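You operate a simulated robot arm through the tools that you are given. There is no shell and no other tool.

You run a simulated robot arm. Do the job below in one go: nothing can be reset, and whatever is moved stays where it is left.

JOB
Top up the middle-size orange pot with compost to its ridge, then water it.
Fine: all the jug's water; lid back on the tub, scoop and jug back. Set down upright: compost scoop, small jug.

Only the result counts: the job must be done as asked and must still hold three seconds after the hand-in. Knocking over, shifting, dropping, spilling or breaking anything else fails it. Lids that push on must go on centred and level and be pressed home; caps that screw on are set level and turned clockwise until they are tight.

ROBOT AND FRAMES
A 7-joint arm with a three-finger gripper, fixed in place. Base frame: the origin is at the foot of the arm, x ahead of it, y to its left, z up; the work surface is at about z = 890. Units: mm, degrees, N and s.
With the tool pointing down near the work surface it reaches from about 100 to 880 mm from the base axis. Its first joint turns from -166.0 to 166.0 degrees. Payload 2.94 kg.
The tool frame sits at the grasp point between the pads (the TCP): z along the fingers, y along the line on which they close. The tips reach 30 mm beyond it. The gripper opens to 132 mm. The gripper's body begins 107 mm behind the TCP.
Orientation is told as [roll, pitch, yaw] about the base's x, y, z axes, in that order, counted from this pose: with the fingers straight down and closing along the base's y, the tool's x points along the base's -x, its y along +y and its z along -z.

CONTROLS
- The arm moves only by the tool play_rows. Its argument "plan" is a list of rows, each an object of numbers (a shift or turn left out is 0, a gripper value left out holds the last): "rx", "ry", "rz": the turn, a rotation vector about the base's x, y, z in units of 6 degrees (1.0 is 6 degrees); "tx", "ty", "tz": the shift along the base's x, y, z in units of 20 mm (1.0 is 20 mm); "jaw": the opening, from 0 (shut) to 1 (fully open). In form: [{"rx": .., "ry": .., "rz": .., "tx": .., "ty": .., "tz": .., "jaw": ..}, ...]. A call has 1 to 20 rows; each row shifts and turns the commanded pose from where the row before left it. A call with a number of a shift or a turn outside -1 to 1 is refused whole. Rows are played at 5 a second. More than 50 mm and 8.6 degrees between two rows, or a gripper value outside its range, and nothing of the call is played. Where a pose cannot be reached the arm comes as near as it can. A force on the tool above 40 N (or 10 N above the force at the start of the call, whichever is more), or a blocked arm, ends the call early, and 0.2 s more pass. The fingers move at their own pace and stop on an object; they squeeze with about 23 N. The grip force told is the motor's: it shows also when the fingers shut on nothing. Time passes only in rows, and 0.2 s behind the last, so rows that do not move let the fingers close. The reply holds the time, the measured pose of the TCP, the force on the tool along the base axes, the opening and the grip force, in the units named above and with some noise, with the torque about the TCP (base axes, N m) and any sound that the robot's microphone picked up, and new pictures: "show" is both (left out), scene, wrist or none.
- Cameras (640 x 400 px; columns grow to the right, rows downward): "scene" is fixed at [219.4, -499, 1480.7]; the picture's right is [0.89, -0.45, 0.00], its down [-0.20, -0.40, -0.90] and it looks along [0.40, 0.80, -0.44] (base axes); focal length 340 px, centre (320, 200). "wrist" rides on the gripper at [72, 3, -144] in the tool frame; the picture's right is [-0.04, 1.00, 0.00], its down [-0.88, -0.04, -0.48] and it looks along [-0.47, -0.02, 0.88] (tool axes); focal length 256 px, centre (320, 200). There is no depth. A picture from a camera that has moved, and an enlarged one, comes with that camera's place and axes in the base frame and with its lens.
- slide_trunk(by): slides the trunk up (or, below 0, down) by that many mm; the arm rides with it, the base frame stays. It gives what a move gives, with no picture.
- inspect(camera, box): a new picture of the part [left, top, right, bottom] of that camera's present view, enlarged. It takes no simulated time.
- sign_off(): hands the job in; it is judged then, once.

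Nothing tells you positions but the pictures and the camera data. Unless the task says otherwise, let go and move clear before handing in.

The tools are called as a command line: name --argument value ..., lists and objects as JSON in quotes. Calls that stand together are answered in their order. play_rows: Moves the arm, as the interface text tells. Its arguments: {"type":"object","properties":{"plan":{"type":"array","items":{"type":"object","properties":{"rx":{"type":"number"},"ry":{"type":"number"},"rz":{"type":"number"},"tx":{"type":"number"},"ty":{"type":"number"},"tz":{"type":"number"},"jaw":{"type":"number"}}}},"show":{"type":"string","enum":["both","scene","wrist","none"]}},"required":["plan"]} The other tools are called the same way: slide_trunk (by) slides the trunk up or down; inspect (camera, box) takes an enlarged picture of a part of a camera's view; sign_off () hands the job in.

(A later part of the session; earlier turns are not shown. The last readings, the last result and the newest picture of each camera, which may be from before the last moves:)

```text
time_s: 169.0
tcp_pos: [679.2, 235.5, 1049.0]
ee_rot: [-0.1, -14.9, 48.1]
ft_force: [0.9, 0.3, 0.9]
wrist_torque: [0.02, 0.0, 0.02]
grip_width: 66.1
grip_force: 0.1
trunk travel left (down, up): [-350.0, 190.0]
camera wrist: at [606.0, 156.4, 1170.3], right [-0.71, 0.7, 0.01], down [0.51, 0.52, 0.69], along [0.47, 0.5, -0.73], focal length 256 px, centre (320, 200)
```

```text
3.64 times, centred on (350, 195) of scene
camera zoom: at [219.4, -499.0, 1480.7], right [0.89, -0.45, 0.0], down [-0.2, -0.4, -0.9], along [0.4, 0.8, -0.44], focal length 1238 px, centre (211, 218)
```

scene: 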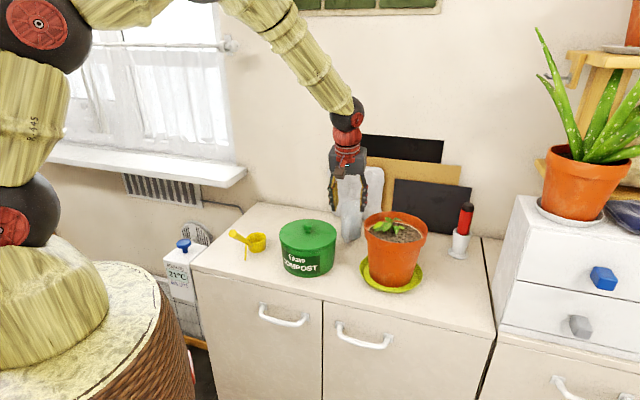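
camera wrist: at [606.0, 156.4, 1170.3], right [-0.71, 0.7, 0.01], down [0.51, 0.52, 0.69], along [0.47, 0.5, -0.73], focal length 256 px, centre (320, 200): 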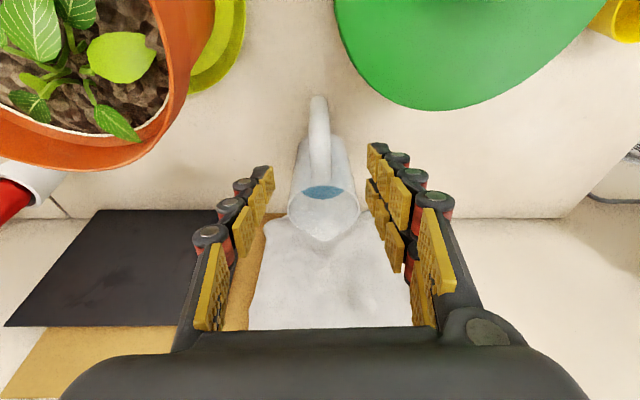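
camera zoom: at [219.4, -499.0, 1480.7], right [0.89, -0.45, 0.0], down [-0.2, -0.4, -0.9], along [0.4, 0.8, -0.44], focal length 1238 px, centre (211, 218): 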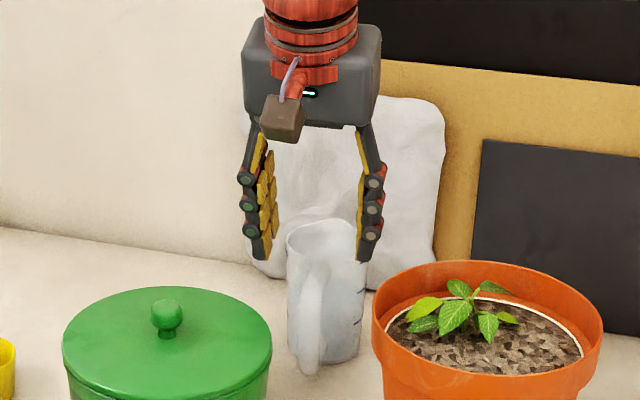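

Clear and centred. I'll descend the last 94 mm and look again before closing.

play_rows --plan '[{"tz": -1}, {"tz": -1}, {"tz": -1}, {"tz": -1}, {"tz": -0.65}, {}]' --show "both"

inspect --camera "scene" --box '[310, 160, 400, 250]'

inspect --camera "wrist" --box '[220, 80, 420, 280]'

```text
time_s: 170.4
tcp_pos: [678.8, 233.7, 956.3]
ee_rot: [0.0, -14.9, 48.0]
ft_force: [0.4, -0.4, -0.7]
wrist_torque: [-0.03, -0.05, 0.0]
grip_width: 66.0
grip_force: 0.2
trunk travel left (down, up): [-350.0, 190.0]
camera wrist: at [605.8, 155.4, 1076.6], right [-0.71, 0.7, 0.01], down [0.51, 0.52, 0.69], along [0.47, 0.5, -0.73], focal length 256 px, centre (320, 200)
```

scene: 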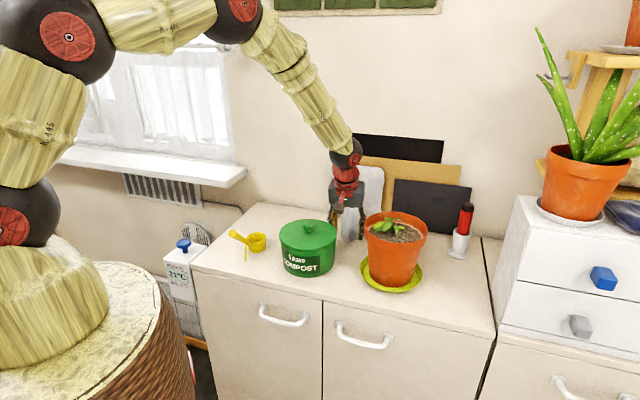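
wrist: 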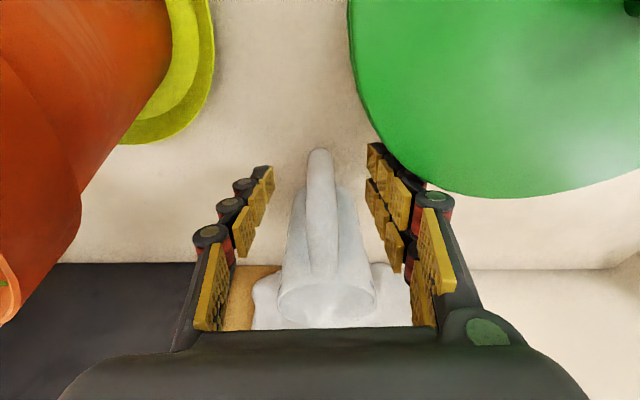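

```text
4.44 times, centred on (355, 205) of scene
camera zoom: at [219.4, -499.0, 1480.7], right [0.89, -0.45, 0.0], down [-0.2, -0.4, -0.9], along [0.4, 0.8, -0.44], focal length 1513 px, centre (164, 178)
```

zoom: 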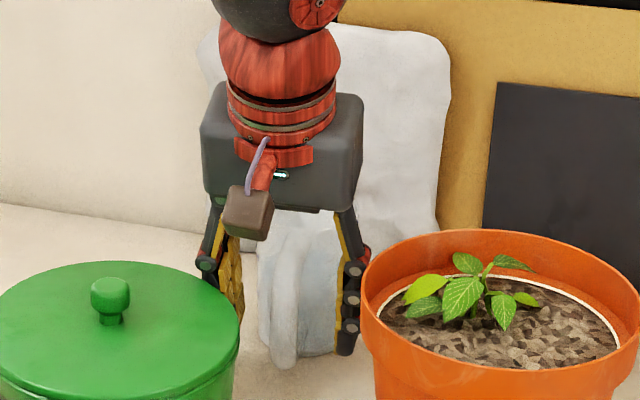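

```text
2.00 times, centred on (320, 180) of wrist
camera zoom: at [605.8, 155.4, 1076.6], right [-0.71, 0.7, 0.01], down [0.51, 0.52, 0.69], along [0.47, 0.5, -0.73], focal length 512 px, centre (320, 240)
```

zoom: 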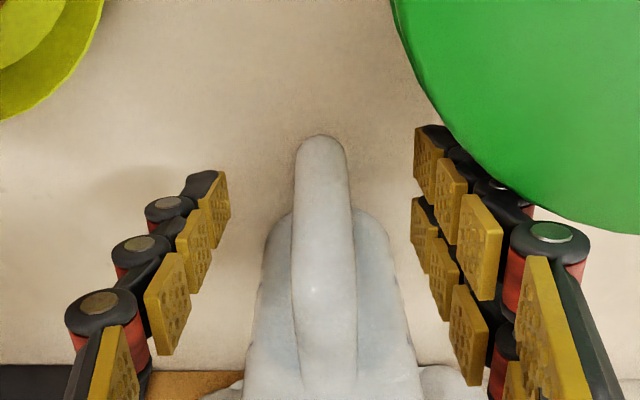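

The handle is centred between the pads. I'll close now.

play_rows --plan '[{"jaw": 0.0}, {}, {}, {}, {}, {}, {}]' --show "wrist"

play_rows --plan '[{}]' --show "none"

inspect --camera "scene" --box '[310, 160, 400, 250]'

```text
time_s: 172.0
tcp_pos: [678.1, 233.1, 956.1]
ee_rot: [0.0, -14.9, 48.0]
ft_force: [0.3, -1.0, -0.2]
wrist_torque: [0.01, 0.03, -0.03]
grip_width: 17.9
grip_force: 22.9
trunk travel left (down, up): [-350.0, 190.0]
camera wrist: at [605.8, 155.5, 1076.6], right [-0.71, 0.7, 0.01], down [0.51, 0.52, 0.69], along [0.47, 0.5, -0.73], focal length 256 px, centre (320, 200)
```

wrist: 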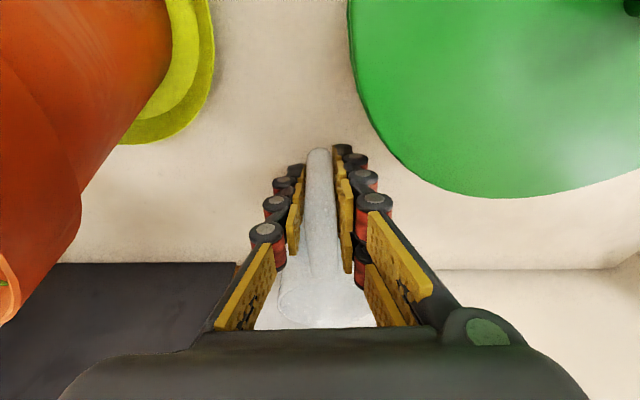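

```text
time_s: 172.4
tcp_pos: [678.6, 234.4, 956.5]
ee_rot: [0.0, -14.9, 47.9]
ft_force: [-0.5, -0.3, 0.2]
wrist_torque: [-0.04, -0.02, 0.02]
grip_width: 18.0
grip_force: 22.7
trunk travel left (down, up): [-350.0, 190.0]
```

```text
4.44 times, centred on (355, 205) of scene
camera zoom: at [219.4, -499.0, 1480.7], right [0.89, -0.45, 0.0], down [-0.2, -0.4, -0.9], along [0.4, 0.8, -0.44], focal length 1513 px, centre (164, 178)
```

zoom: 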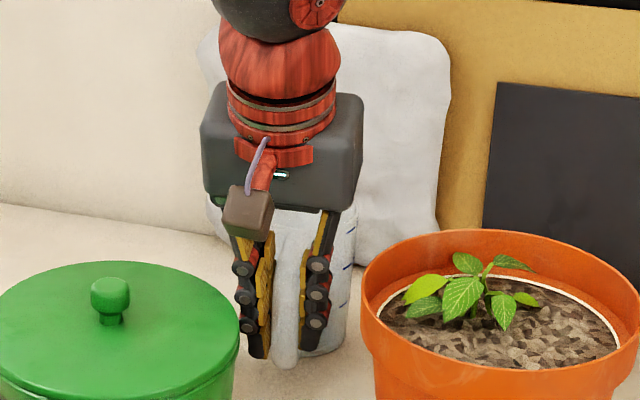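

The handle is held at 18 mm. I'll lift slowly and watch for sagging.

play_rows --plan '[{"tz": 0.15}, {"tz": 0.15}, {"tz": 0.2}, {"tz": 0.25}, {"tz": 0.25}, {}]' --show "wrist"

inspect --camera "scene" --box '[310, 160, 400, 250]'

```text
time_s: 173.8
tcp_pos: [679.5, 234.3, 977.4]
ee_rot: [0.0, -14.7, 48.0]
ft_force: [-0.8, 0.6, -3.2]
wrist_torque: [-0.09, 0.08, -0.02]
grip_width: 17.7
grip_force: 23.0
trunk travel left (down, up): [-350.0, 190.0]
camera wrist: at [606.3, 155.6, 1097.4], right [-0.71, 0.7, 0.01], down [0.52, 0.52, 0.69], along [0.47, 0.5, -0.73], focal length 256 px, centre (320, 200)
```

wrist: 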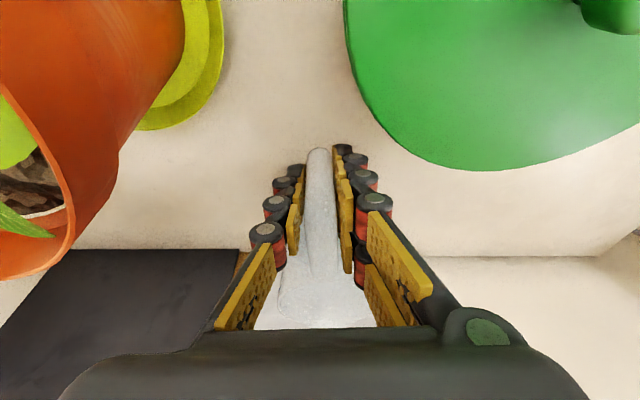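

```text
4.44 times, centred on (355, 205) of scene
camera zoom: at [219.4, -499.0, 1480.7], right [0.89, -0.45, 0.0], down [-0.2, -0.4, -0.9], along [0.4, 0.8, -0.44], focal length 1513 px, centre (164, 178)
```

zoom: 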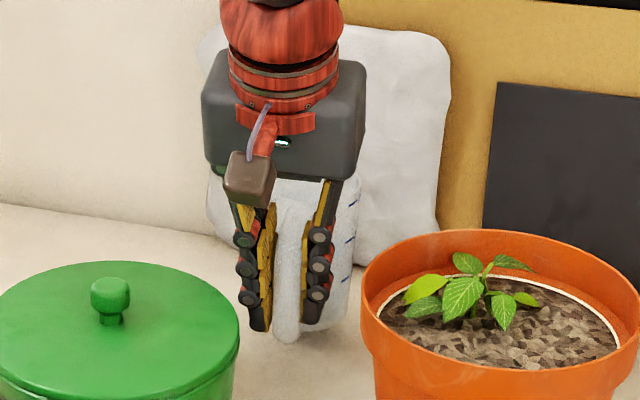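

The jug lifts cleanly with no sag. I'll raise it well clear.

play_rows --plan '[{"tz": 0.9}, {"tz": 0.9}, {"tz": 0.9}, {"tz": 0.9}, {"tz": 0.9}, {"tz": 0.9}, {"tz": 0.9}, {"tz": 0.9}, {"tz": 0.9}, {"tz": 0.9}, {"tz": 0.9}, {"tz": 0.9}, {"tz": 0.4}, {}]' --show "scene"

inspect --camera "scene" --box '[300, 90, 400, 200]'

```text
time_s: 176.8
tcp_pos: [679.5, 234.5, 1201.1]
ee_rot: [0.0, -14.9, 48.0]
ft_force: [-0.1, 0.3, -3.3]
wrist_torque: [-0.11, 0.08, -0.01]
grip_width: 18.0
grip_force: 22.7
trunk travel left (down, up): [-350.0, 190.0]
```

scene: 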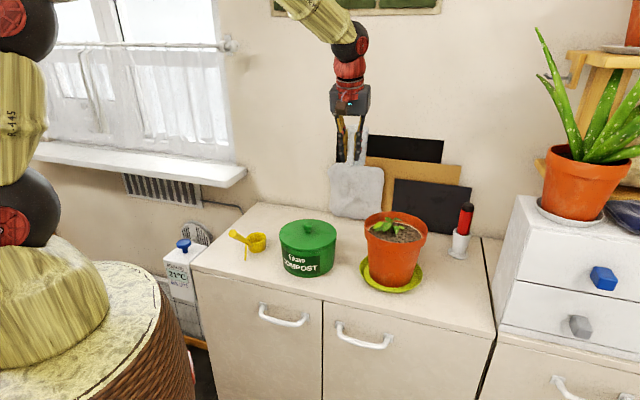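

```text
3.64 times, centred on (350, 145) of scene
camera zoom: at [219.4, -499.0, 1480.7], right [0.89, -0.45, 0.0], down [-0.2, -0.4, -0.9], along [0.4, 0.8, -0.44], focal length 1238 px, centre (211, 400)
```

zoom: 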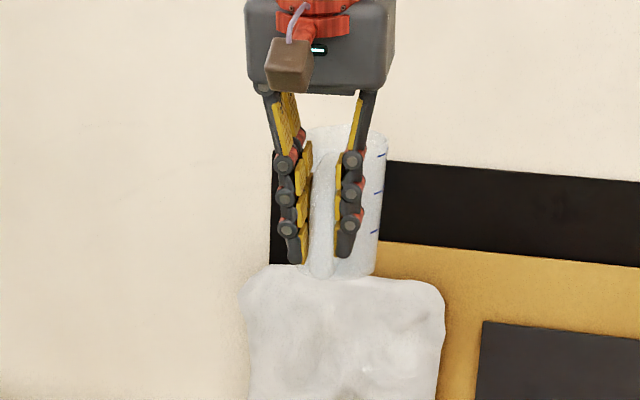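

Now I'll carry the jug upright over to the left side of the pot, turning the spout to face +y.

play_rows --plan '[{"tx": 0.0736, "ty": -0.858, "rz": 0.389}, {"tx": 0.0736, "ty": -0.858, "rz": 0.389}, {"tx": 0.0736, "ty": -0.858, "rz": 0.389}, {"tx": 0.0736, "ty": -0.858, "rz": 0.389}, {"tx": 0.0736, "ty": -0.858, "rz": 0.389}, {"tx": 0.0736, "ty": -0.858, "rz": 0.389}, {"tx": 0.0736, "ty": -0.858, "rz": 0.389}, {"tx": 0.0736, "ty": -0.858, "rz": 0.389}, {"tx": 0.0736, "ty": -0.858, "rz": 0.389}, {"tx": 0.0736, "ty": -0.858, "rz": 0.389}, {"tx": 0.0736, "ty": -0.858, "rz": 0.389}, {"tx": 0.0736, "ty": -0.858, "rz": 0.389}, {"tx": 0.0736, "ty": -0.858, "rz": 0.389}, {"tx": 0.0736, "ty": -0.858, "rz": 0.389}, {"tx": 0.0736, "ty": -0.858, "rz": 0.389}, {"tx": 0.0736, "ty": -0.858, "rz": 0.389}, {"tx": 0.0736, "ty": -0.858, "rz": 0.389}, {"tx": 0.0736, "ty": -0.858, "rz": 0.389}, {}]' --show "both"

inspect --camera "scene" --box '[340, 120, 500, 260]'

```text
time_s: 180.8
tcp_pos: [706.2, -76.1, 1201.0]
ee_rot: [0.0, -14.9, 89.9]
ft_force: [-0.6, -0.6, -2.2]
wrist_torque: [-0.14, 0.0, 0.01]
grip_width: 18.0
grip_force: 22.7
trunk travel left (down, up): [-350.0, 190.0]
camera wrist: at [703.9, -184.5, 1321.7], right [-1.0, 0.04, 0.01], down [0.04, 0.73, 0.69], along [0.02, 0.69, -0.73], focal length 256 px, centre (320, 200)
```

scene: 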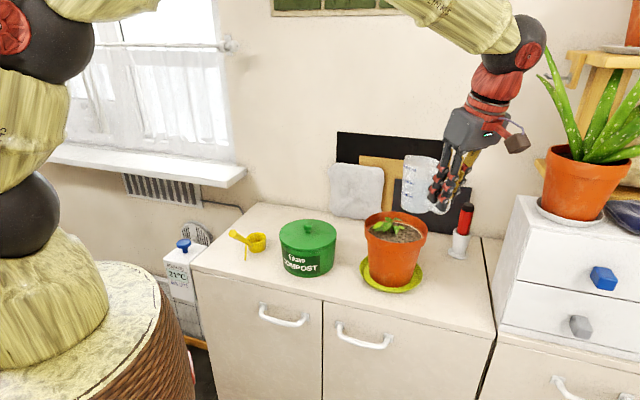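
wrist: 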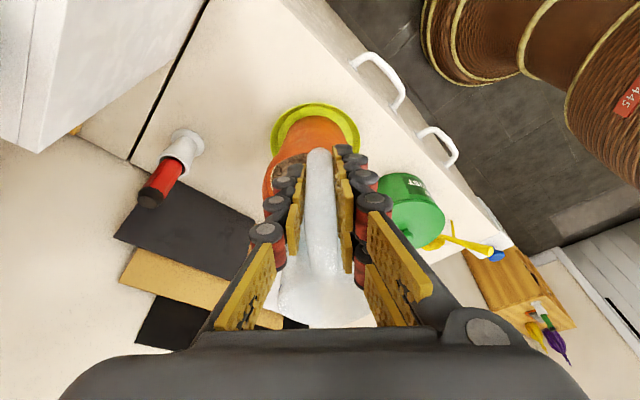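

```text
2.86 times, centred on (420, 190) of scene
camera zoom: at [219.4, -499.0, 1480.7], right [0.89, -0.45, 0.0], down [-0.2, -0.4, -0.9], along [0.4, 0.8, -0.44], focal length 973 px, centre (34, 229)
```

zoom: 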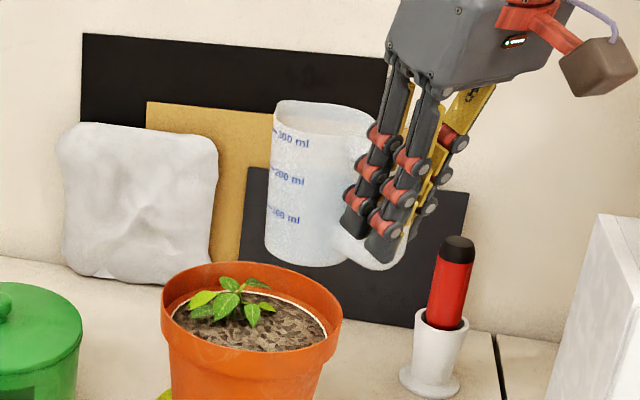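

The jug is in position with the spout over the open soil. I'll begin tilting in stages.

play_rows --plan '[{"rx": -0.8333, "ty": -0.117, "tz": -0.27}, {"rx": -0.8333, "ty": -0.117, "tz": -0.27}, {"rx": -0.8333, "ty": -0.117, "tz": -0.27}, {"rx": -0.8333, "tz": -0.302}, {"rx": -0.8333, "tz": -0.302}, {"rx": -0.8333, "tz": -0.302}, {}]' --show "none"

inspect --camera "scene" --box '[340, 120, 500, 260]'

```text
time_s: 182.4
tcp_pos: [706.7, -82.1, 1166.8]
ee_rot: [-0.1, 15.2, 90.0]
ft_force: [0.2, 0.6, -1.8]
wrist_torque: [-0.09, -0.02, 0.0]
grip_width: 17.8
grip_force: 23.1
trunk travel left (down, up): [-350.0, 190.0]
```

```text
2.86 times, centred on (420, 190) of scene
camera zoom: at [219.4, -499.0, 1480.7], right [0.89, -0.45, 0.0], down [-0.2, -0.4, -0.9], along [0.4, 0.8, -0.44], focal length 973 px, centre (34, 229)
```

zoom: 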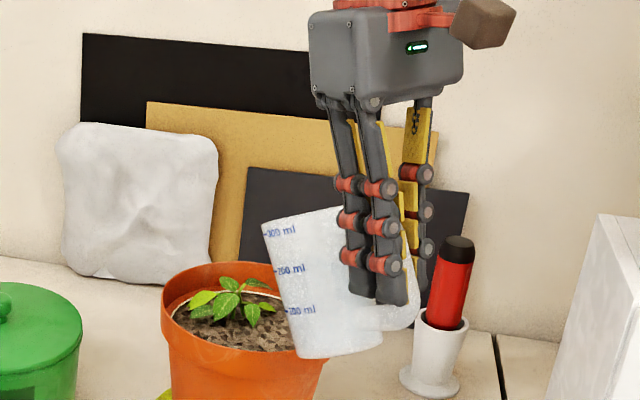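

play_rows --plan '[{"rx": -0.8333, "ty": 0.143, "tz": -0.155}, {"rx": -0.8333, "ty": 0.143, "tz": -0.155}, {"rx": -0.8333, "ty": 0.143, "tz": -0.155}, {}]' --show "none"

inspect --camera "scene" --box '[340, 120, 500, 260]'

```text
time_s: 183.4
tcp_pos: [705.1, -75.2, 1158.1]
ee_rot: [0.0, 30.2, 89.9]
ft_force: [0.1, -0.7, -2.3]
wrist_torque: [-0.05, -0.02, 0.02]
grip_width: 18.3
grip_force: 22.9
trunk travel left (down, up): [-350.0, 190.0]
```

```text
2.86 times, centred on (420, 190) of scene
camera zoom: at [219.4, -499.0, 1480.7], right [0.89, -0.45, 0.0], down [-0.2, -0.4, -0.9], along [0.4, 0.8, -0.44], focal length 973 px, centre (34, 229)
```

zoom: 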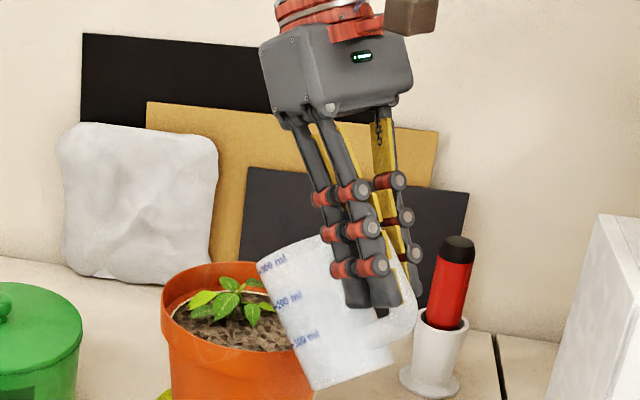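

play_rows --plan '[{"rx": -0.8333, "ty": 0.275, "tz": 0.283}, {"rx": -0.8333, "ty": 0.275, "tz": 0.283}, {"rx": -0.8333, "ty": 0.275, "tz": 0.283}, {}]' --show "none"

inspect --camera "scene" --box '[340, 120, 500, 260]'

```text
time_s: 184.4
tcp_pos: [704.5, -58.2, 1175.2]
ee_rot: [-0.1, 45.1, 89.9]
ft_force: [-1.3, -0.2, -2.6]
wrist_torque: [-0.05, 0.01, -0.02]
grip_width: 18.1
grip_force: 22.3
trunk travel left (down, up): [-350.0, 190.0]
```

```text
2.86 times, centred on (420, 190) of scene
camera zoom: at [219.4, -499.0, 1480.7], right [0.89, -0.45, 0.0], down [-0.2, -0.4, -0.9], along [0.4, 0.8, -0.44], focal length 973 px, centre (34, 229)
```

zoom: 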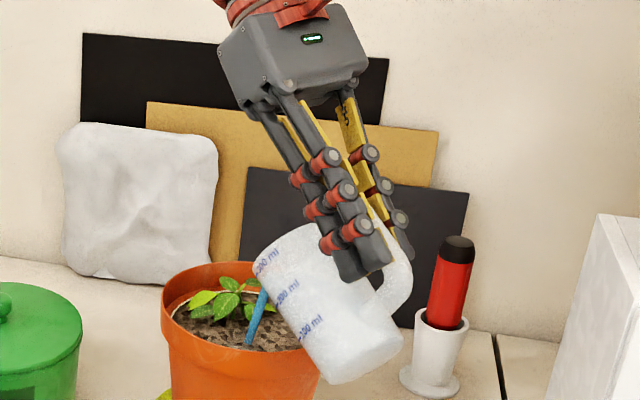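

Water is flowing and landing on the soil at about (702, 53). I'll hold for a moment, then tilt further in steps.

play_rows --plan '[{}, {}, {}, {}, {}, {}, {}, {}]' --show "none"

inspect --camera "scene" --box '[340, 160, 460, 260]'

```text
time_s: 186.2
tcp_pos: [705.0, -59.5, 1174.1]
ee_rot: [-0.1, 45.2, 90.1]
ft_force: [-0.1, -0.6, -2.5]
wrist_torque: [-0.04, -0.01, -0.02]
grip_width: 17.9
grip_force: 23.0
trunk travel left (down, up): [-350.0, 190.0]
```

```text
4.00 times, centred on (400, 210) of scene
camera zoom: at [219.4, -499.0, 1480.7], right [0.89, -0.45, 0.0], down [-0.2, -0.4, -0.9], along [0.4, 0.8, -0.44], focal length 1362 px, centre (0, 160)
```

zoom: 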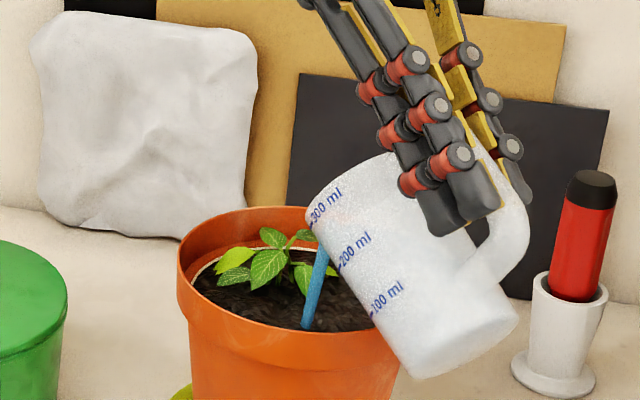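

The soil is darkening as it gets wet. I'll keep tilting slowly.

play_rows --plan '[{"rx": -0.5, "ty": 0.231, "tz": 0.175}, {}, {"rx": -0.5, "ty": 0.231, "tz": 0.175}, {}, {"rx": -0.5, "ty": 0.231, "tz": 0.175}, {}, {"rx": -0.5, "ty": 0.231, "tz": 0.175}, {}, {"rx": -0.5, "ty": 0.231, "tz": 0.175}, {}, {}, {}, {}, {}]' --show "none"

inspect --camera "scene" --box '[340, 160, 460, 260]'

```text
time_s: 189.2
tcp_pos: [704.8, -33.5, 1192.8]
ee_rot: [0.0, 60.0, 89.8]
ft_force: [-0.3, -0.5, -1.3]
wrist_torque: [-0.01, -0.01, -0.04]
grip_width: 18.0
grip_force: 23.1
trunk travel left (down, up): [-350.0, 190.0]
```

```text
4.00 times, centred on (400, 210) of scene
camera zoom: at [219.4, -499.0, 1480.7], right [0.89, -0.45, 0.0], down [-0.2, -0.4, -0.9], along [0.4, 0.8, -0.44], focal length 1362 px, centre (0, 160)
```

zoom: 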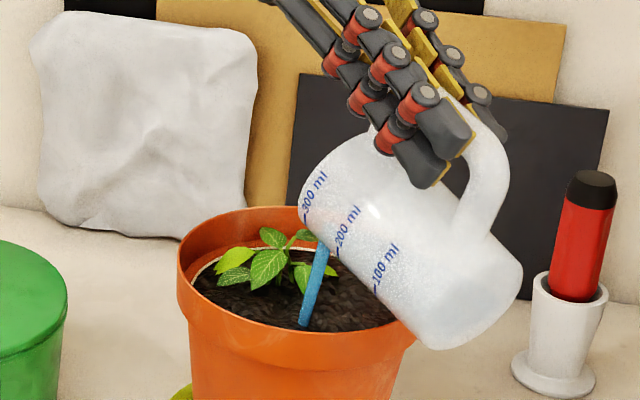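

play_rows --plan '[{"rx": -0.5, "ty": 0.277, "tz": 0.158}, {}, {"rx": -0.5, "ty": 0.277, "tz": 0.158}, {}, {"rx": -0.5, "ty": 0.277, "tz": 0.158}, {}, {"rx": -0.5, "ty": 0.277, "tz": 0.158}, {}, {"rx": -0.5, "ty": 0.277, "tz": 0.158}, {}, {}, {}, {}, {}]' --show "none"

inspect --camera "scene" --box '[340, 160, 460, 260]'

```text
time_s: 192.2
tcp_pos: [706.8, -6.3, 1208.9]
ee_rot: [-0.2, 75.0, 89.9]
ft_force: [0.3, 0.3, -1.7]
wrist_torque: [0.0, 0.0, 0.0]
grip_width: 18.0
grip_force: 23.2
trunk travel left (down, up): [-350.0, 190.0]
```

```text
4.00 times, centred on (400, 210) of scene
camera zoom: at [219.4, -499.0, 1480.7], right [0.89, -0.45, 0.0], down [-0.2, -0.4, -0.9], along [0.4, 0.8, -0.44], focal length 1362 px, centre (0, 160)
```

zoom: 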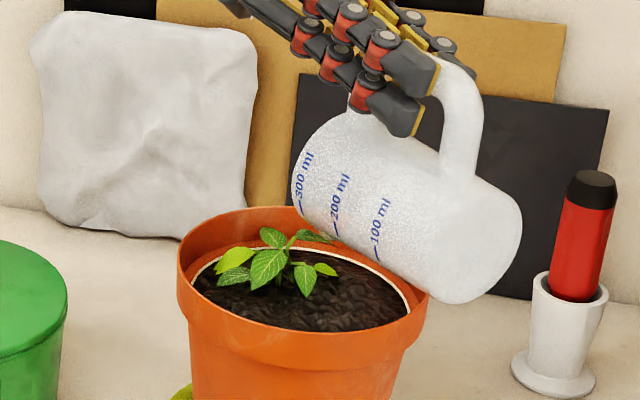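

The stream has stopped at 90°. I'll tilt a bit further to drain the last drops.

play_rows --plan '[{"rx": -0.8333, "ty": 0.51, "tz": 0.158}, {}, {"rx": -0.8333, "ty": 0.51, "tz": 0.158}, {}, {"rx": -0.8333, "ty": 0.53, "tz": 0.065}, {}, {}, {}, {}, {}, {}, {}]' --show "both"

inspect --camera "scene" --box '[340, 160, 460, 260]'

```text
time_s: 194.8
tcp_pos: [704.2, 23.9, 1216.0]
ee_rot: [-165.4, 89.9, -75.5]
ft_force: [-0.4, -0.3, -1.4]
wrist_torque: [0.04, 0.01, 0.01]
grip_width: 17.9
grip_force: 22.4
trunk travel left (down, up): [-350.0, 190.0]
camera wrist: at [703.5, 166.7, 1287.7], right [-1.0, 0.0, -0.04], down [0.04, 0.47, -0.88], along [0.02, -0.88, -0.47], focal length 256 px, centre (320, 200)
```

scene: 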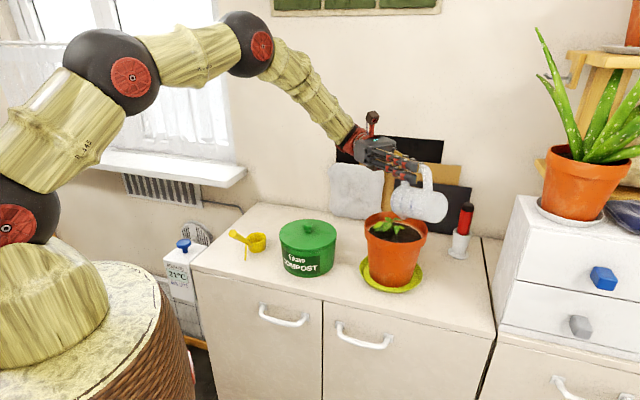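
wrist: 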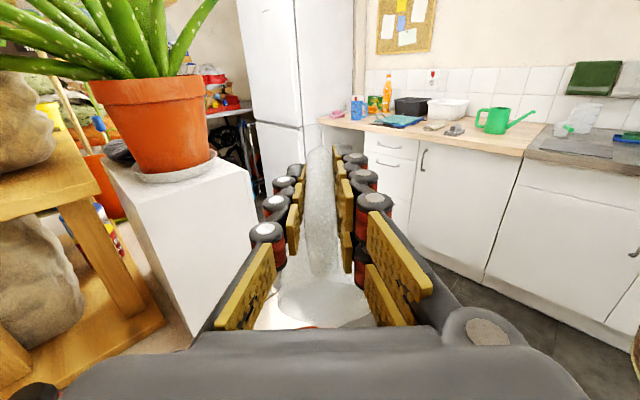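

```text
4.00 times, centred on (400, 210) of scene
camera zoom: at [219.4, -499.0, 1480.7], right [0.89, -0.45, 0.0], down [-0.2, -0.4, -0.9], along [0.4, 0.8, -0.44], focal length 1362 px, centre (0, 160)
```

zoom: 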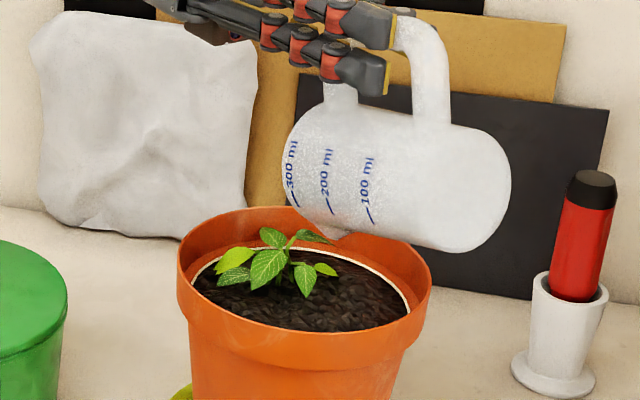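

The jug is empty with no stream left. I'll raise it and rotate back upright.

play_rows --plan '[{"tz": 0.75}, {"tz": 0.75}, {"rx": 1, "ty": -0.286}, {"rx": 1, "ty": -0.286}, {"rx": 1, "ty": -0.286}, {"rx": 1, "ty": -0.286}, {"rx": 1, "ty": -0.286}, {"rx": 1, "ty": -0.286}, {"rx": 1, "ty": -0.286}, {"rx": 1, "ty": -0.286}, {"rx": 1, "ty": -0.286}, {"rx": 1, "ty": -0.286}, {"rx": 1, "ty": -0.286}, {"rx": 1, "ty": -0.286}, {"rx": 1, "ty": -0.286}, {"rx": 1, "ty": -0.286}, {"rx": 1, "ty": -0.286}, {"rx": 1, "ty": -0.286}, {"rx": 1, "ty": -0.286}, {"rx": 0.5}]' --show "both"

inspect --camera "scene" --box '[340, 120, 500, 260]'

```text
time_s: 199.0
tcp_pos: [707.4, -73.1, 1246.9]
ee_rot: [0.0, -14.9, 90.0]
ft_force: [0.2, -0.7, -0.9]
wrist_torque: [-0.04, -0.01, -0.02]
grip_width: 18.2
grip_force: 22.4
trunk travel left (down, up): [-350.0, 190.0]
camera wrist: at [704.1, -181.1, 1366.3], right [-1.0, 0.04, 0.01], down [0.04, 0.73, 0.69], along [0.02, 0.69, -0.73], focal length 256 px, centre (320, 200)
```

scene: 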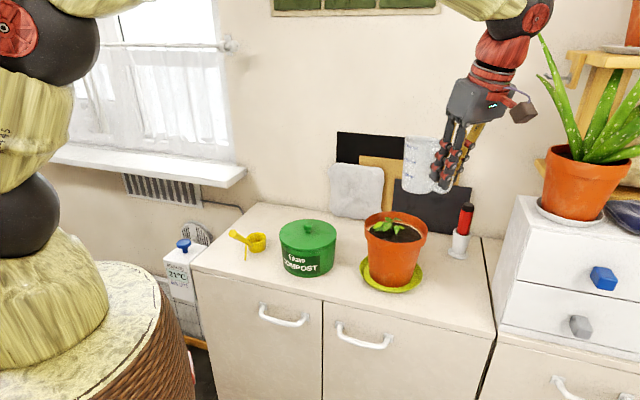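
wrist: 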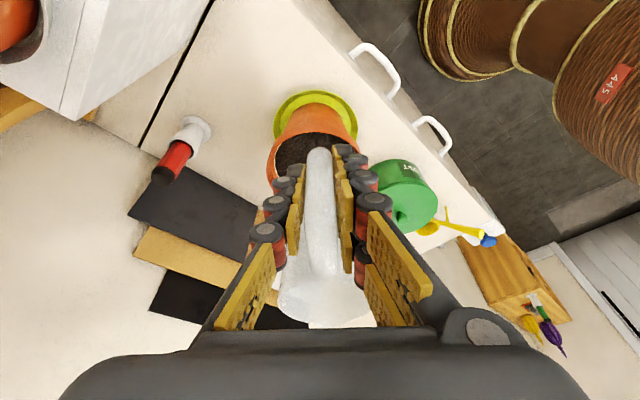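

```text
2.86 times, centred on (420, 190) of scene
camera zoom: at [219.4, -499.0, 1480.7], right [0.89, -0.45, 0.0], down [-0.2, -0.4, -0.9], along [0.4, 0.8, -0.44], focal length 973 px, centre (34, 229)
```

zoom: 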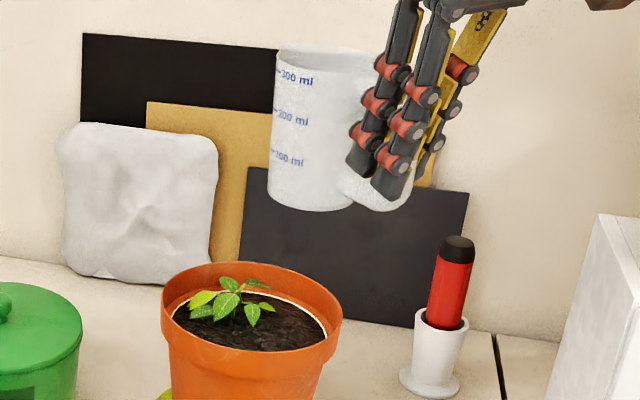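

The jug is upright and much lighter, so the water is out. I'll carry it back above its original spot.

play_rows --plan '[{"tx": -0.0778, "ty": 0.8556, "rz": -0.389}, {"tx": -0.0778, "ty": 0.8556, "rz": -0.389}, {"tx": -0.0778, "ty": 0.8556, "rz": -0.389}, {"tx": -0.0778, "ty": 0.8556, "rz": -0.389}, {"tx": -0.0778, "ty": 0.8556, "rz": -0.389}, {"tx": -0.0778, "ty": 0.8556, "rz": -0.389}, {"tx": -0.0778, "ty": 0.8556, "rz": -0.389}, {"tx": -0.0778, "ty": 0.8556, "rz": -0.389}, {"tx": -0.0778, "ty": 0.8556, "rz": -0.389}, {"tx": -0.0778, "ty": 0.8556, "rz": -0.389}, {"tx": -0.0778, "ty": 0.8556, "rz": -0.389}, {"tx": -0.0778, "ty": 0.8556, "rz": -0.389}, {"tx": -0.0778, "ty": 0.8556, "rz": -0.389}, {"tx": -0.0778, "ty": 0.8556, "rz": -0.389}, {"tx": -0.0778, "ty": 0.8556, "rz": -0.389}, {"tx": -0.0778, "ty": 0.8556, "rz": -0.389}, {"tx": -0.0778, "ty": 0.8556, "rz": -0.389}, {"tx": -0.0778, "ty": 0.8556, "rz": -0.389}, {}]' --show "wrist"

play_rows --plan '[{}]' --show "none"

play_rows --plan '[{}]' --show "none"

inspect --camera "scene" --box '[362, 200, 432, 248]'

```text
time_s: 203.0
tcp_pos: [676.1, 235.9, 1246.3]
ee_rot: [0.0, -14.9, 48.0]
ft_force: [0.1, 0.7, -1.3]
wrist_torque: [-0.04, 0.02, 0.03]
grip_width: 18.3
grip_force: 22.7
trunk travel left (down, up): [-350.0, 190.0]
camera wrist: at [603.4, 156.6, 1366.1], right [-0.71, 0.7, 0.01], down [0.51, 0.51, 0.69], along [0.47, 0.49, -0.73], focal length 256 px, centre (320, 200)
```

wrist: 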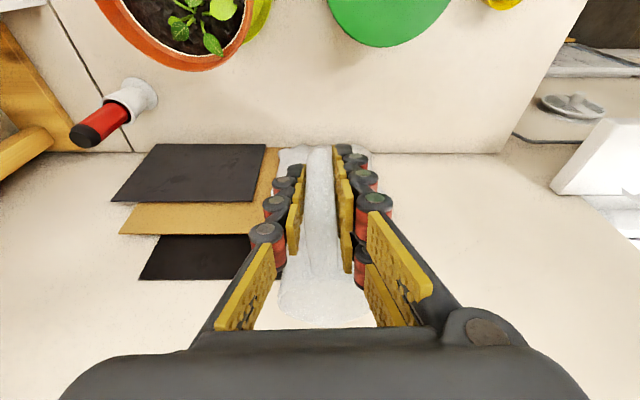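

```text
time_s: 203.4
tcp_pos: [676.3, 235.6, 1245.0]
ee_rot: [0.0, -14.9, 48.1]
ft_force: [0.5, 0.3, -0.7]
wrist_torque: [-0.05, 0.05, 0.02]
grip_width: 18.3
grip_force: 23.3
trunk travel left (down, up): [-350.0, 190.0]
```

```text
time_s: 203.8
tcp_pos: [676.6, 235.0, 1246.9]
ee_rot: [0.0, -15.0, 48.0]
ft_force: [-0.3, -0.2, -0.4]
wrist_torque: [-0.02, 0.04, -0.01]
grip_width: 18.2
grip_force: 22.8
trunk travel left (down, up): [-350.0, 190.0]
```

```text
8.33 times, centred on (397, 224) of scene
camera zoom: at [219.4, -499.0, 1480.7], right [0.89, -0.45, 0.0], down [-0.2, -0.4, -0.9], along [0.4, 0.8, -0.44], focal length 2837 px, centre (-322, 0)
```

zoom: 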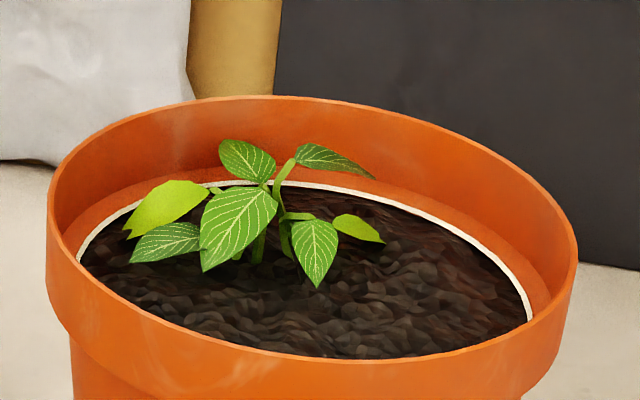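

The soil is wet and right at the ridge. I'll fine-tune the position and lower the jug to its original spot.

play_rows --plan '[{"tx": 0.11, "ty": -0.08, "tz": -0.9}, {"tz": -1}, {"tz": -1}, {"tz": -1}, {"tz": -1}, {"tz": -1}, {"tz": -1}, {"tz": -1}, {"tz": -1}, {"tz": -1}, {"tz": -1}, {"tz": -1}, {"tz": -1}, {"tz": -1}, {}]' --show "scene"

inspect --camera "scene" --box '[310, 160, 400, 250]'

```text
time_s: 207.0
tcp_pos: [679.9, 232.3, 966.7]
ee_rot: [-0.1, -14.9, 48.1]
ft_force: [0.2, 0.9, -0.8]
wrist_torque: [-0.08, 0.03, -0.01]
grip_width: 18.5
grip_force: 23.0
trunk travel left (down, up): [-350.0, 190.0]
```

scene: 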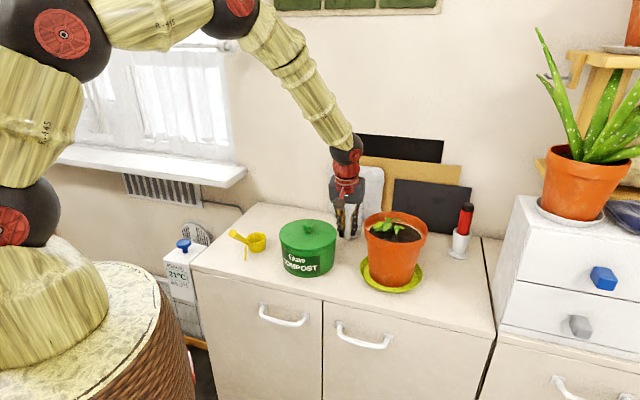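

```text
4.44 times, centred on (355, 205) of scene
camera zoom: at [219.4, -499.0, 1480.7], right [0.89, -0.45, 0.0], down [-0.2, -0.4, -0.9], along [0.4, 0.8, -0.44], focal length 1513 px, centre (164, 178)
```

zoom: 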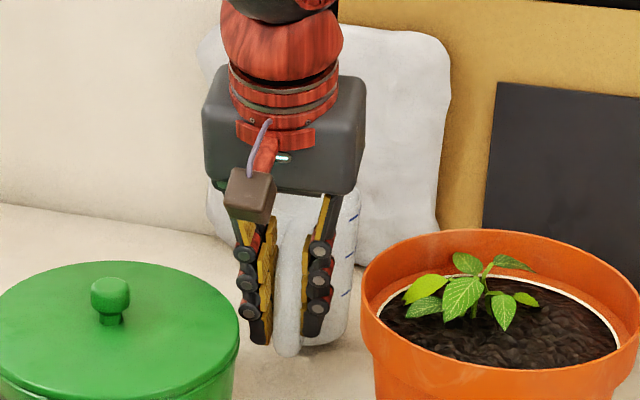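

play_rows --plan '[{"tz": -0.25}, {"tz": -0.15}, {}]' --show "none"

play_rows --plan '[{"tz": -0.08}, {"tz": -0.07}, {}]' --show "none"

```text
time_s: 207.8
tcp_pos: [679.8, 233.8, 960.3]
ee_rot: [0.0, -14.9, 48.0]
ft_force: [0.4, -0.4, -1.2]
wrist_torque: [-0.04, 0.07, 0.0]
grip_width: 18.1
grip_force: 23.0
trunk travel left (down, up): [-350.0, 190.0]
```

```text
time_s: 208.6
tcp_pos: [679.5, 234.0, 958.6]
ee_rot: [-0.1, -15.0, 47.9]
ft_force: [0.4, 0.6, 5.2]
wrist_torque: [0.46, -0.49, -0.04]
grip_width: 17.9
grip_force: 23.0
trunk travel left (down, up): [-350.0, 190.0]
```

The front edge of the base is touching, with the jug about 1° off level. I'll ease down 1 mm so it seats flat, then release.

play_rows --plan '[{"tz": -0.05}, {}, {"jaw": 0.15}, {}, {"jaw": 0.5}, {}, {}, {}]' --show "wrist"

inspect --camera "scene" --box '[310, 160, 400, 250]'

```text
time_s: 210.4
tcp_pos: [678.2, 234.2, 956.7]
ee_rot: [0.0, -14.9, 48.0]
ft_force: [-0.6, 0.3, 0.8]
wrist_torque: [-0.01, -0.02, 0.01]
grip_width: 66.1
grip_force: 0.1
trunk travel left (down, up): [-350.0, 190.0]
camera wrist: at [606.0, 155.3, 1076.1], right [-0.71, 0.7, 0.01], down [0.51, 0.52, 0.69], along [0.47, 0.5, -0.73], focal length 256 px, centre (320, 200)
```

wrist: 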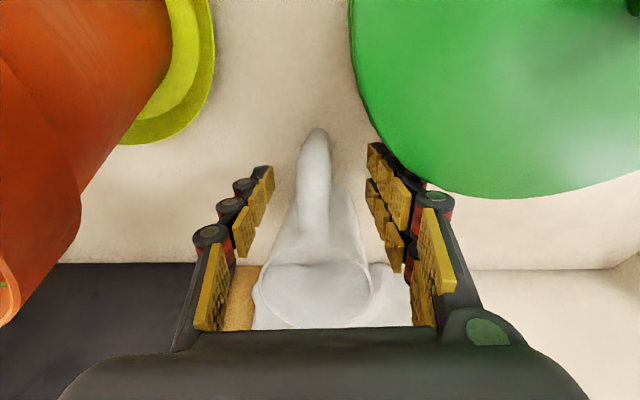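

```text
4.44 times, centred on (355, 205) of scene
camera zoom: at [219.4, -499.0, 1480.7], right [0.89, -0.45, 0.0], down [-0.2, -0.4, -0.9], along [0.4, 0.8, -0.44], focal length 1513 px, centre (164, 178)
```

zoom: 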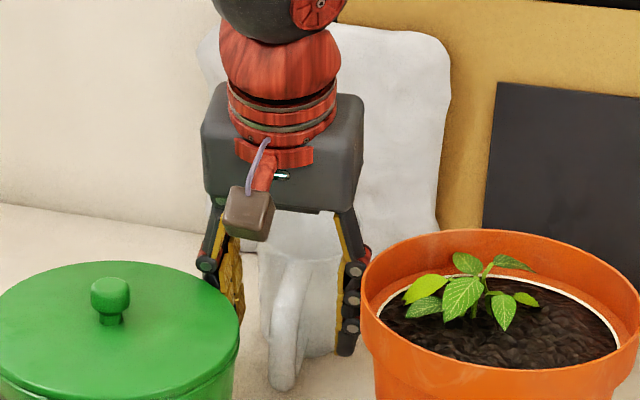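

inspect --camera "scene" --box '[330, 190, 378, 250]'

inspect --camera "wrist" --box '[220, 100, 420, 340]'

```text
6.67 times, centred on (354, 220) of scene
camera zoom: at [219.4, -499.0, 1480.7], right [0.89, -0.45, 0.0], down [-0.2, -0.4, -0.9], along [0.4, 0.8, -0.44], focal length 2270 px, centre (93, 67)
```

zoom: 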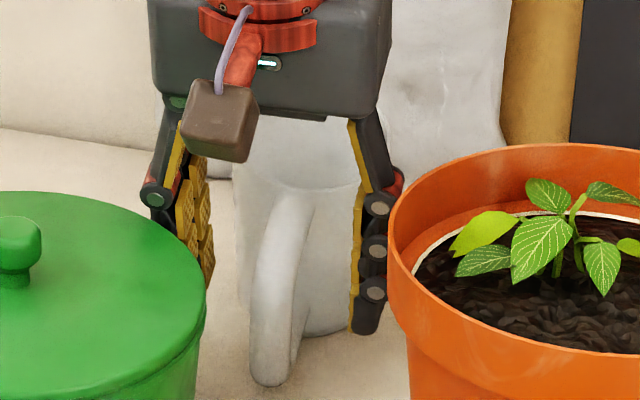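

```text
1.67 times, centred on (320, 220) of wrist
camera zoom: at [606.0, 155.3, 1076.1], right [-0.71, 0.7, 0.01], down [0.51, 0.52, 0.69], along [0.47, 0.5, -0.73], focal length 427 px, centre (320, 167)
```

zoom: 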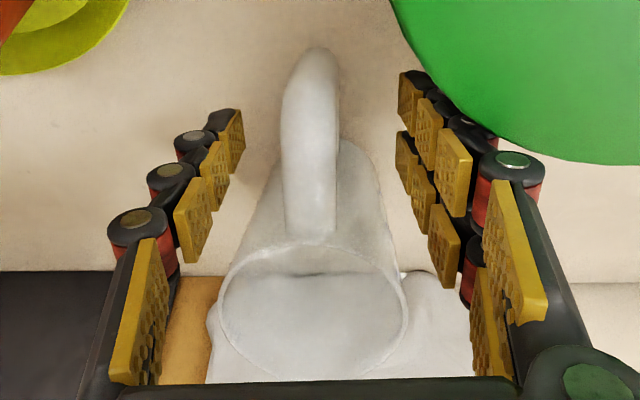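

The jug looks tilted back toward the robot. I'll wait a moment without moving and look again to see whether it's resting or still moving.

play_rows --plan '[{}]' --show "none"

inspect --camera "scene" --box '[330, 190, 378, 250]'

inspect --camera "wrist" --box '[220, 100, 420, 340]'

```text
time_s: 210.8
tcp_pos: [678.7, 234.0, 955.8]
ee_rot: [0.0, -14.9, 48.0]
ft_force: [-0.4, -0.3, -0.1]
wrist_torque: [0.01, -0.02, 0.02]
grip_width: 65.7
grip_force: 0.1
trunk travel left (down, up): [-350.0, 190.0]
```

```text
6.67 times, centred on (354, 220) of scene
camera zoom: at [219.4, -499.0, 1480.7], right [0.89, -0.45, 0.0], down [-0.2, -0.4, -0.9], along [0.4, 0.8, -0.44], focal length 2270 px, centre (93, 67)
```

zoom: 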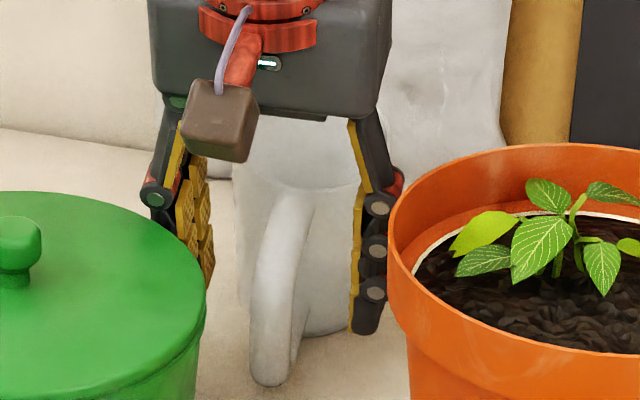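

```text
1.67 times, centred on (320, 220) of wrist
camera zoom: at [606.1, 155.3, 1076.1], right [-0.71, 0.7, 0.01], down [0.51, 0.52, 0.69], along [0.47, 0.5, -0.73], focal length 427 px, centre (320, 167)
```

zoom: 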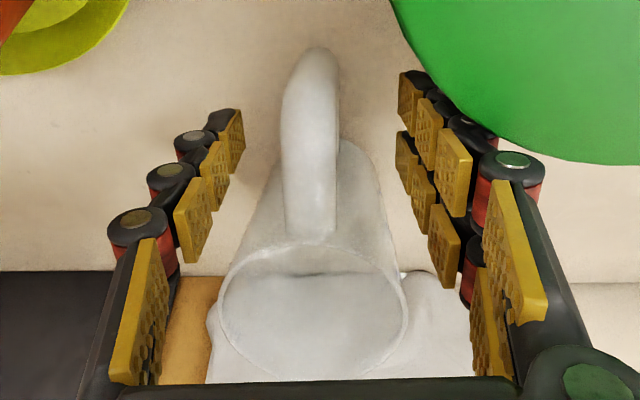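

The jug is at rest but leaning back about 10–15° toward the robot, since it's light and tips easily when empty. I'll shift the open fingers back along its handle to regrasp it, then set it upright properly.

play_rows --plan '[{"tx": -0.134, "ty": -0.149}, {"tx": -0.134, "ty": -0.149}, {}]' --show "none"

inspect --camera "wrist" --box '[220, 80, 420, 340]'

inspect --camera "scene" --box '[330, 190, 378, 250]'

```text
time_s: 211.6
tcp_pos: [675.1, 227.3, 956.9]
ee_rot: [0.0, -14.9, 48.0]
ft_force: [2.2, 0.8, 2.1]
wrist_torque: [0.02, 0.16, -0.03]
grip_width: 65.3
grip_force: 0.1
trunk travel left (down, up): [-350.0, 190.0]
heard: snap
```

```text
1.54 times, centred on (320, 210) of wrist
camera zoom: at [601.5, 148.7, 1077.4], right [-0.71, 0.7, 0.01], down [0.51, 0.52, 0.69], along [0.47, 0.5, -0.73], focal length 394 px, centre (320, 185)
```

zoom: 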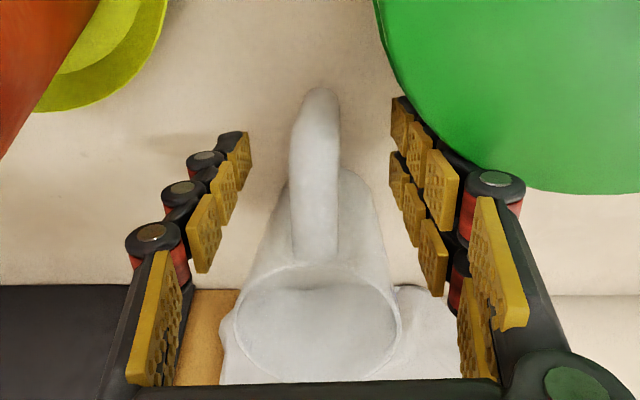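

```text
6.67 times, centred on (354, 220) of scene
camera zoom: at [219.4, -499.0, 1480.7], right [0.89, -0.45, 0.0], down [-0.2, -0.4, -0.9], along [0.4, 0.8, -0.44], focal length 2270 px, centre (93, 67)
```

zoom: 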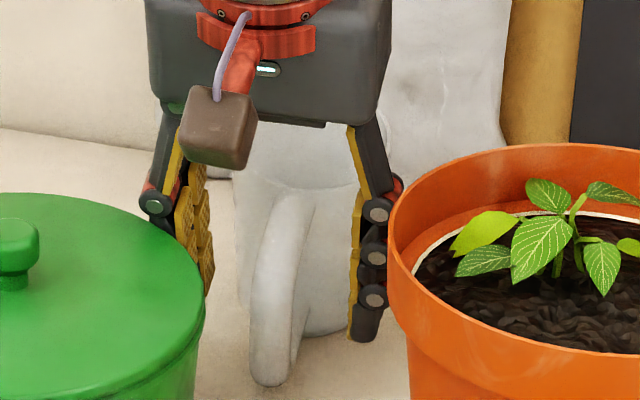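

A finger brushed the tub lid's edge and I heard a snap, so I'm backing off right away. I'll narrow the jaw, then check the lid.

play_rows --plan '[{"tx": 0.134, "ty": 0.149}, {"tx": 0.134, "ty": 0.149, "jaw": 0.3}, {}, {}, {}]' --show "none"

inspect --camera "scene" --box '[268, 205, 348, 285]'

inspect --camera "wrist" --box '[220, 80, 420, 340]'

```text
time_s: 212.8
tcp_pos: [679.7, 233.1, 956.8]
ee_rot: [0.0, -14.9, 48.1]
ft_force: [-0.4, -0.5, 0.5]
wrist_torque: [0.01, 0.04, 0.0]
grip_width: 39.3
grip_force: 0.0
trunk travel left (down, up): [-350.0, 190.0]
heard: snap
```

```text
5.00 times, centred on (308, 245) of scene
camera zoom: at [219.4, -499.0, 1480.7], right [0.89, -0.45, 0.0], down [-0.2, -0.4, -0.9], along [0.4, 0.8, -0.44], focal length 1702 px, centre (380, -25)
```

zoom: 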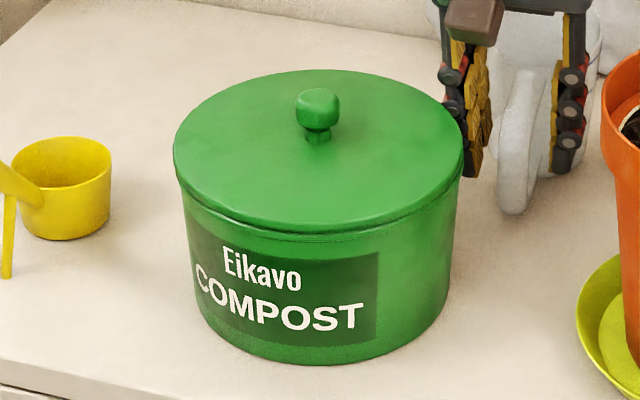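

```text
1.54 times, centred on (320, 210) of wrist
camera zoom: at [606.0, 155.5, 1076.2], right [-0.71, 0.7, 0.01], down [0.51, 0.52, 0.69], along [0.47, 0.5, -0.73], focal length 394 px, centre (320, 185)
```

zoom: 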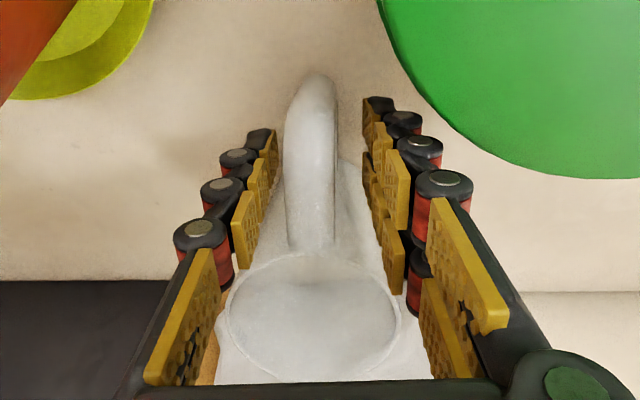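

The lid still looks seated, and I'll re-press it at the end to be sure. Now, with the jaw narrowed, I'll shift slightly away from the tub and slide the fingers down and back onto the handle.

play_rows --plan '[{"tx": 0.15, "ty": -0.135}, {"tx": -0.19, "ty": -0.211, "tz": -0.233}, {"tx": -0.19, "ty": -0.211, "tz": -0.233}, {"tx": -0.19, "ty": -0.211, "tz": -0.233}, {}]' --show "none"

inspect --camera "wrist" --box '[220, 80, 420, 340]'

inspect --camera "scene" --box '[310, 180, 390, 255]'

```text
time_s: 214.0
tcp_pos: [670.8, 218.4, 942.4]
ee_rot: [-0.1, -15.0, 48.0]
ft_force: [-1.0, 0.1, -0.7]
wrist_torque: [-0.01, 0.0, 0.01]
grip_width: 39.6
grip_force: 0.0
trunk travel left (down, up): [-350.0, 190.0]
```

```text
1.54 times, centred on (320, 210) of wrist
camera zoom: at [597.9, 140.0, 1062.4], right [-0.71, 0.7, 0.01], down [0.51, 0.52, 0.69], along [0.47, 0.5, -0.73], focal length 394 px, centre (320, 185)
```

zoom: 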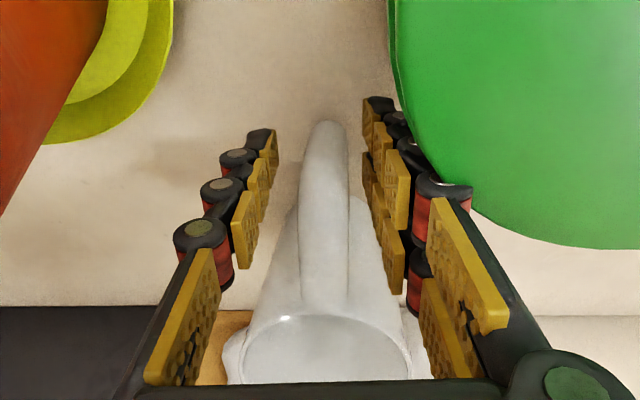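

```text
5.33 times, centred on (350, 218) of scene
camera zoom: at [219.4, -499.0, 1480.7], right [0.89, -0.45, 0.0], down [-0.2, -0.4, -0.9], along [0.4, 0.8, -0.44], focal length 1816 px, centre (160, 107)
```

zoom: 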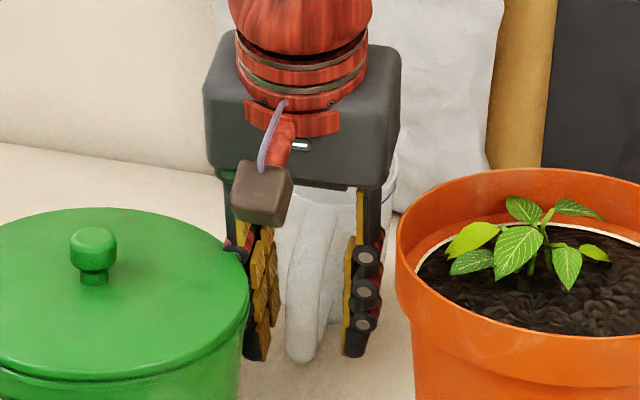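

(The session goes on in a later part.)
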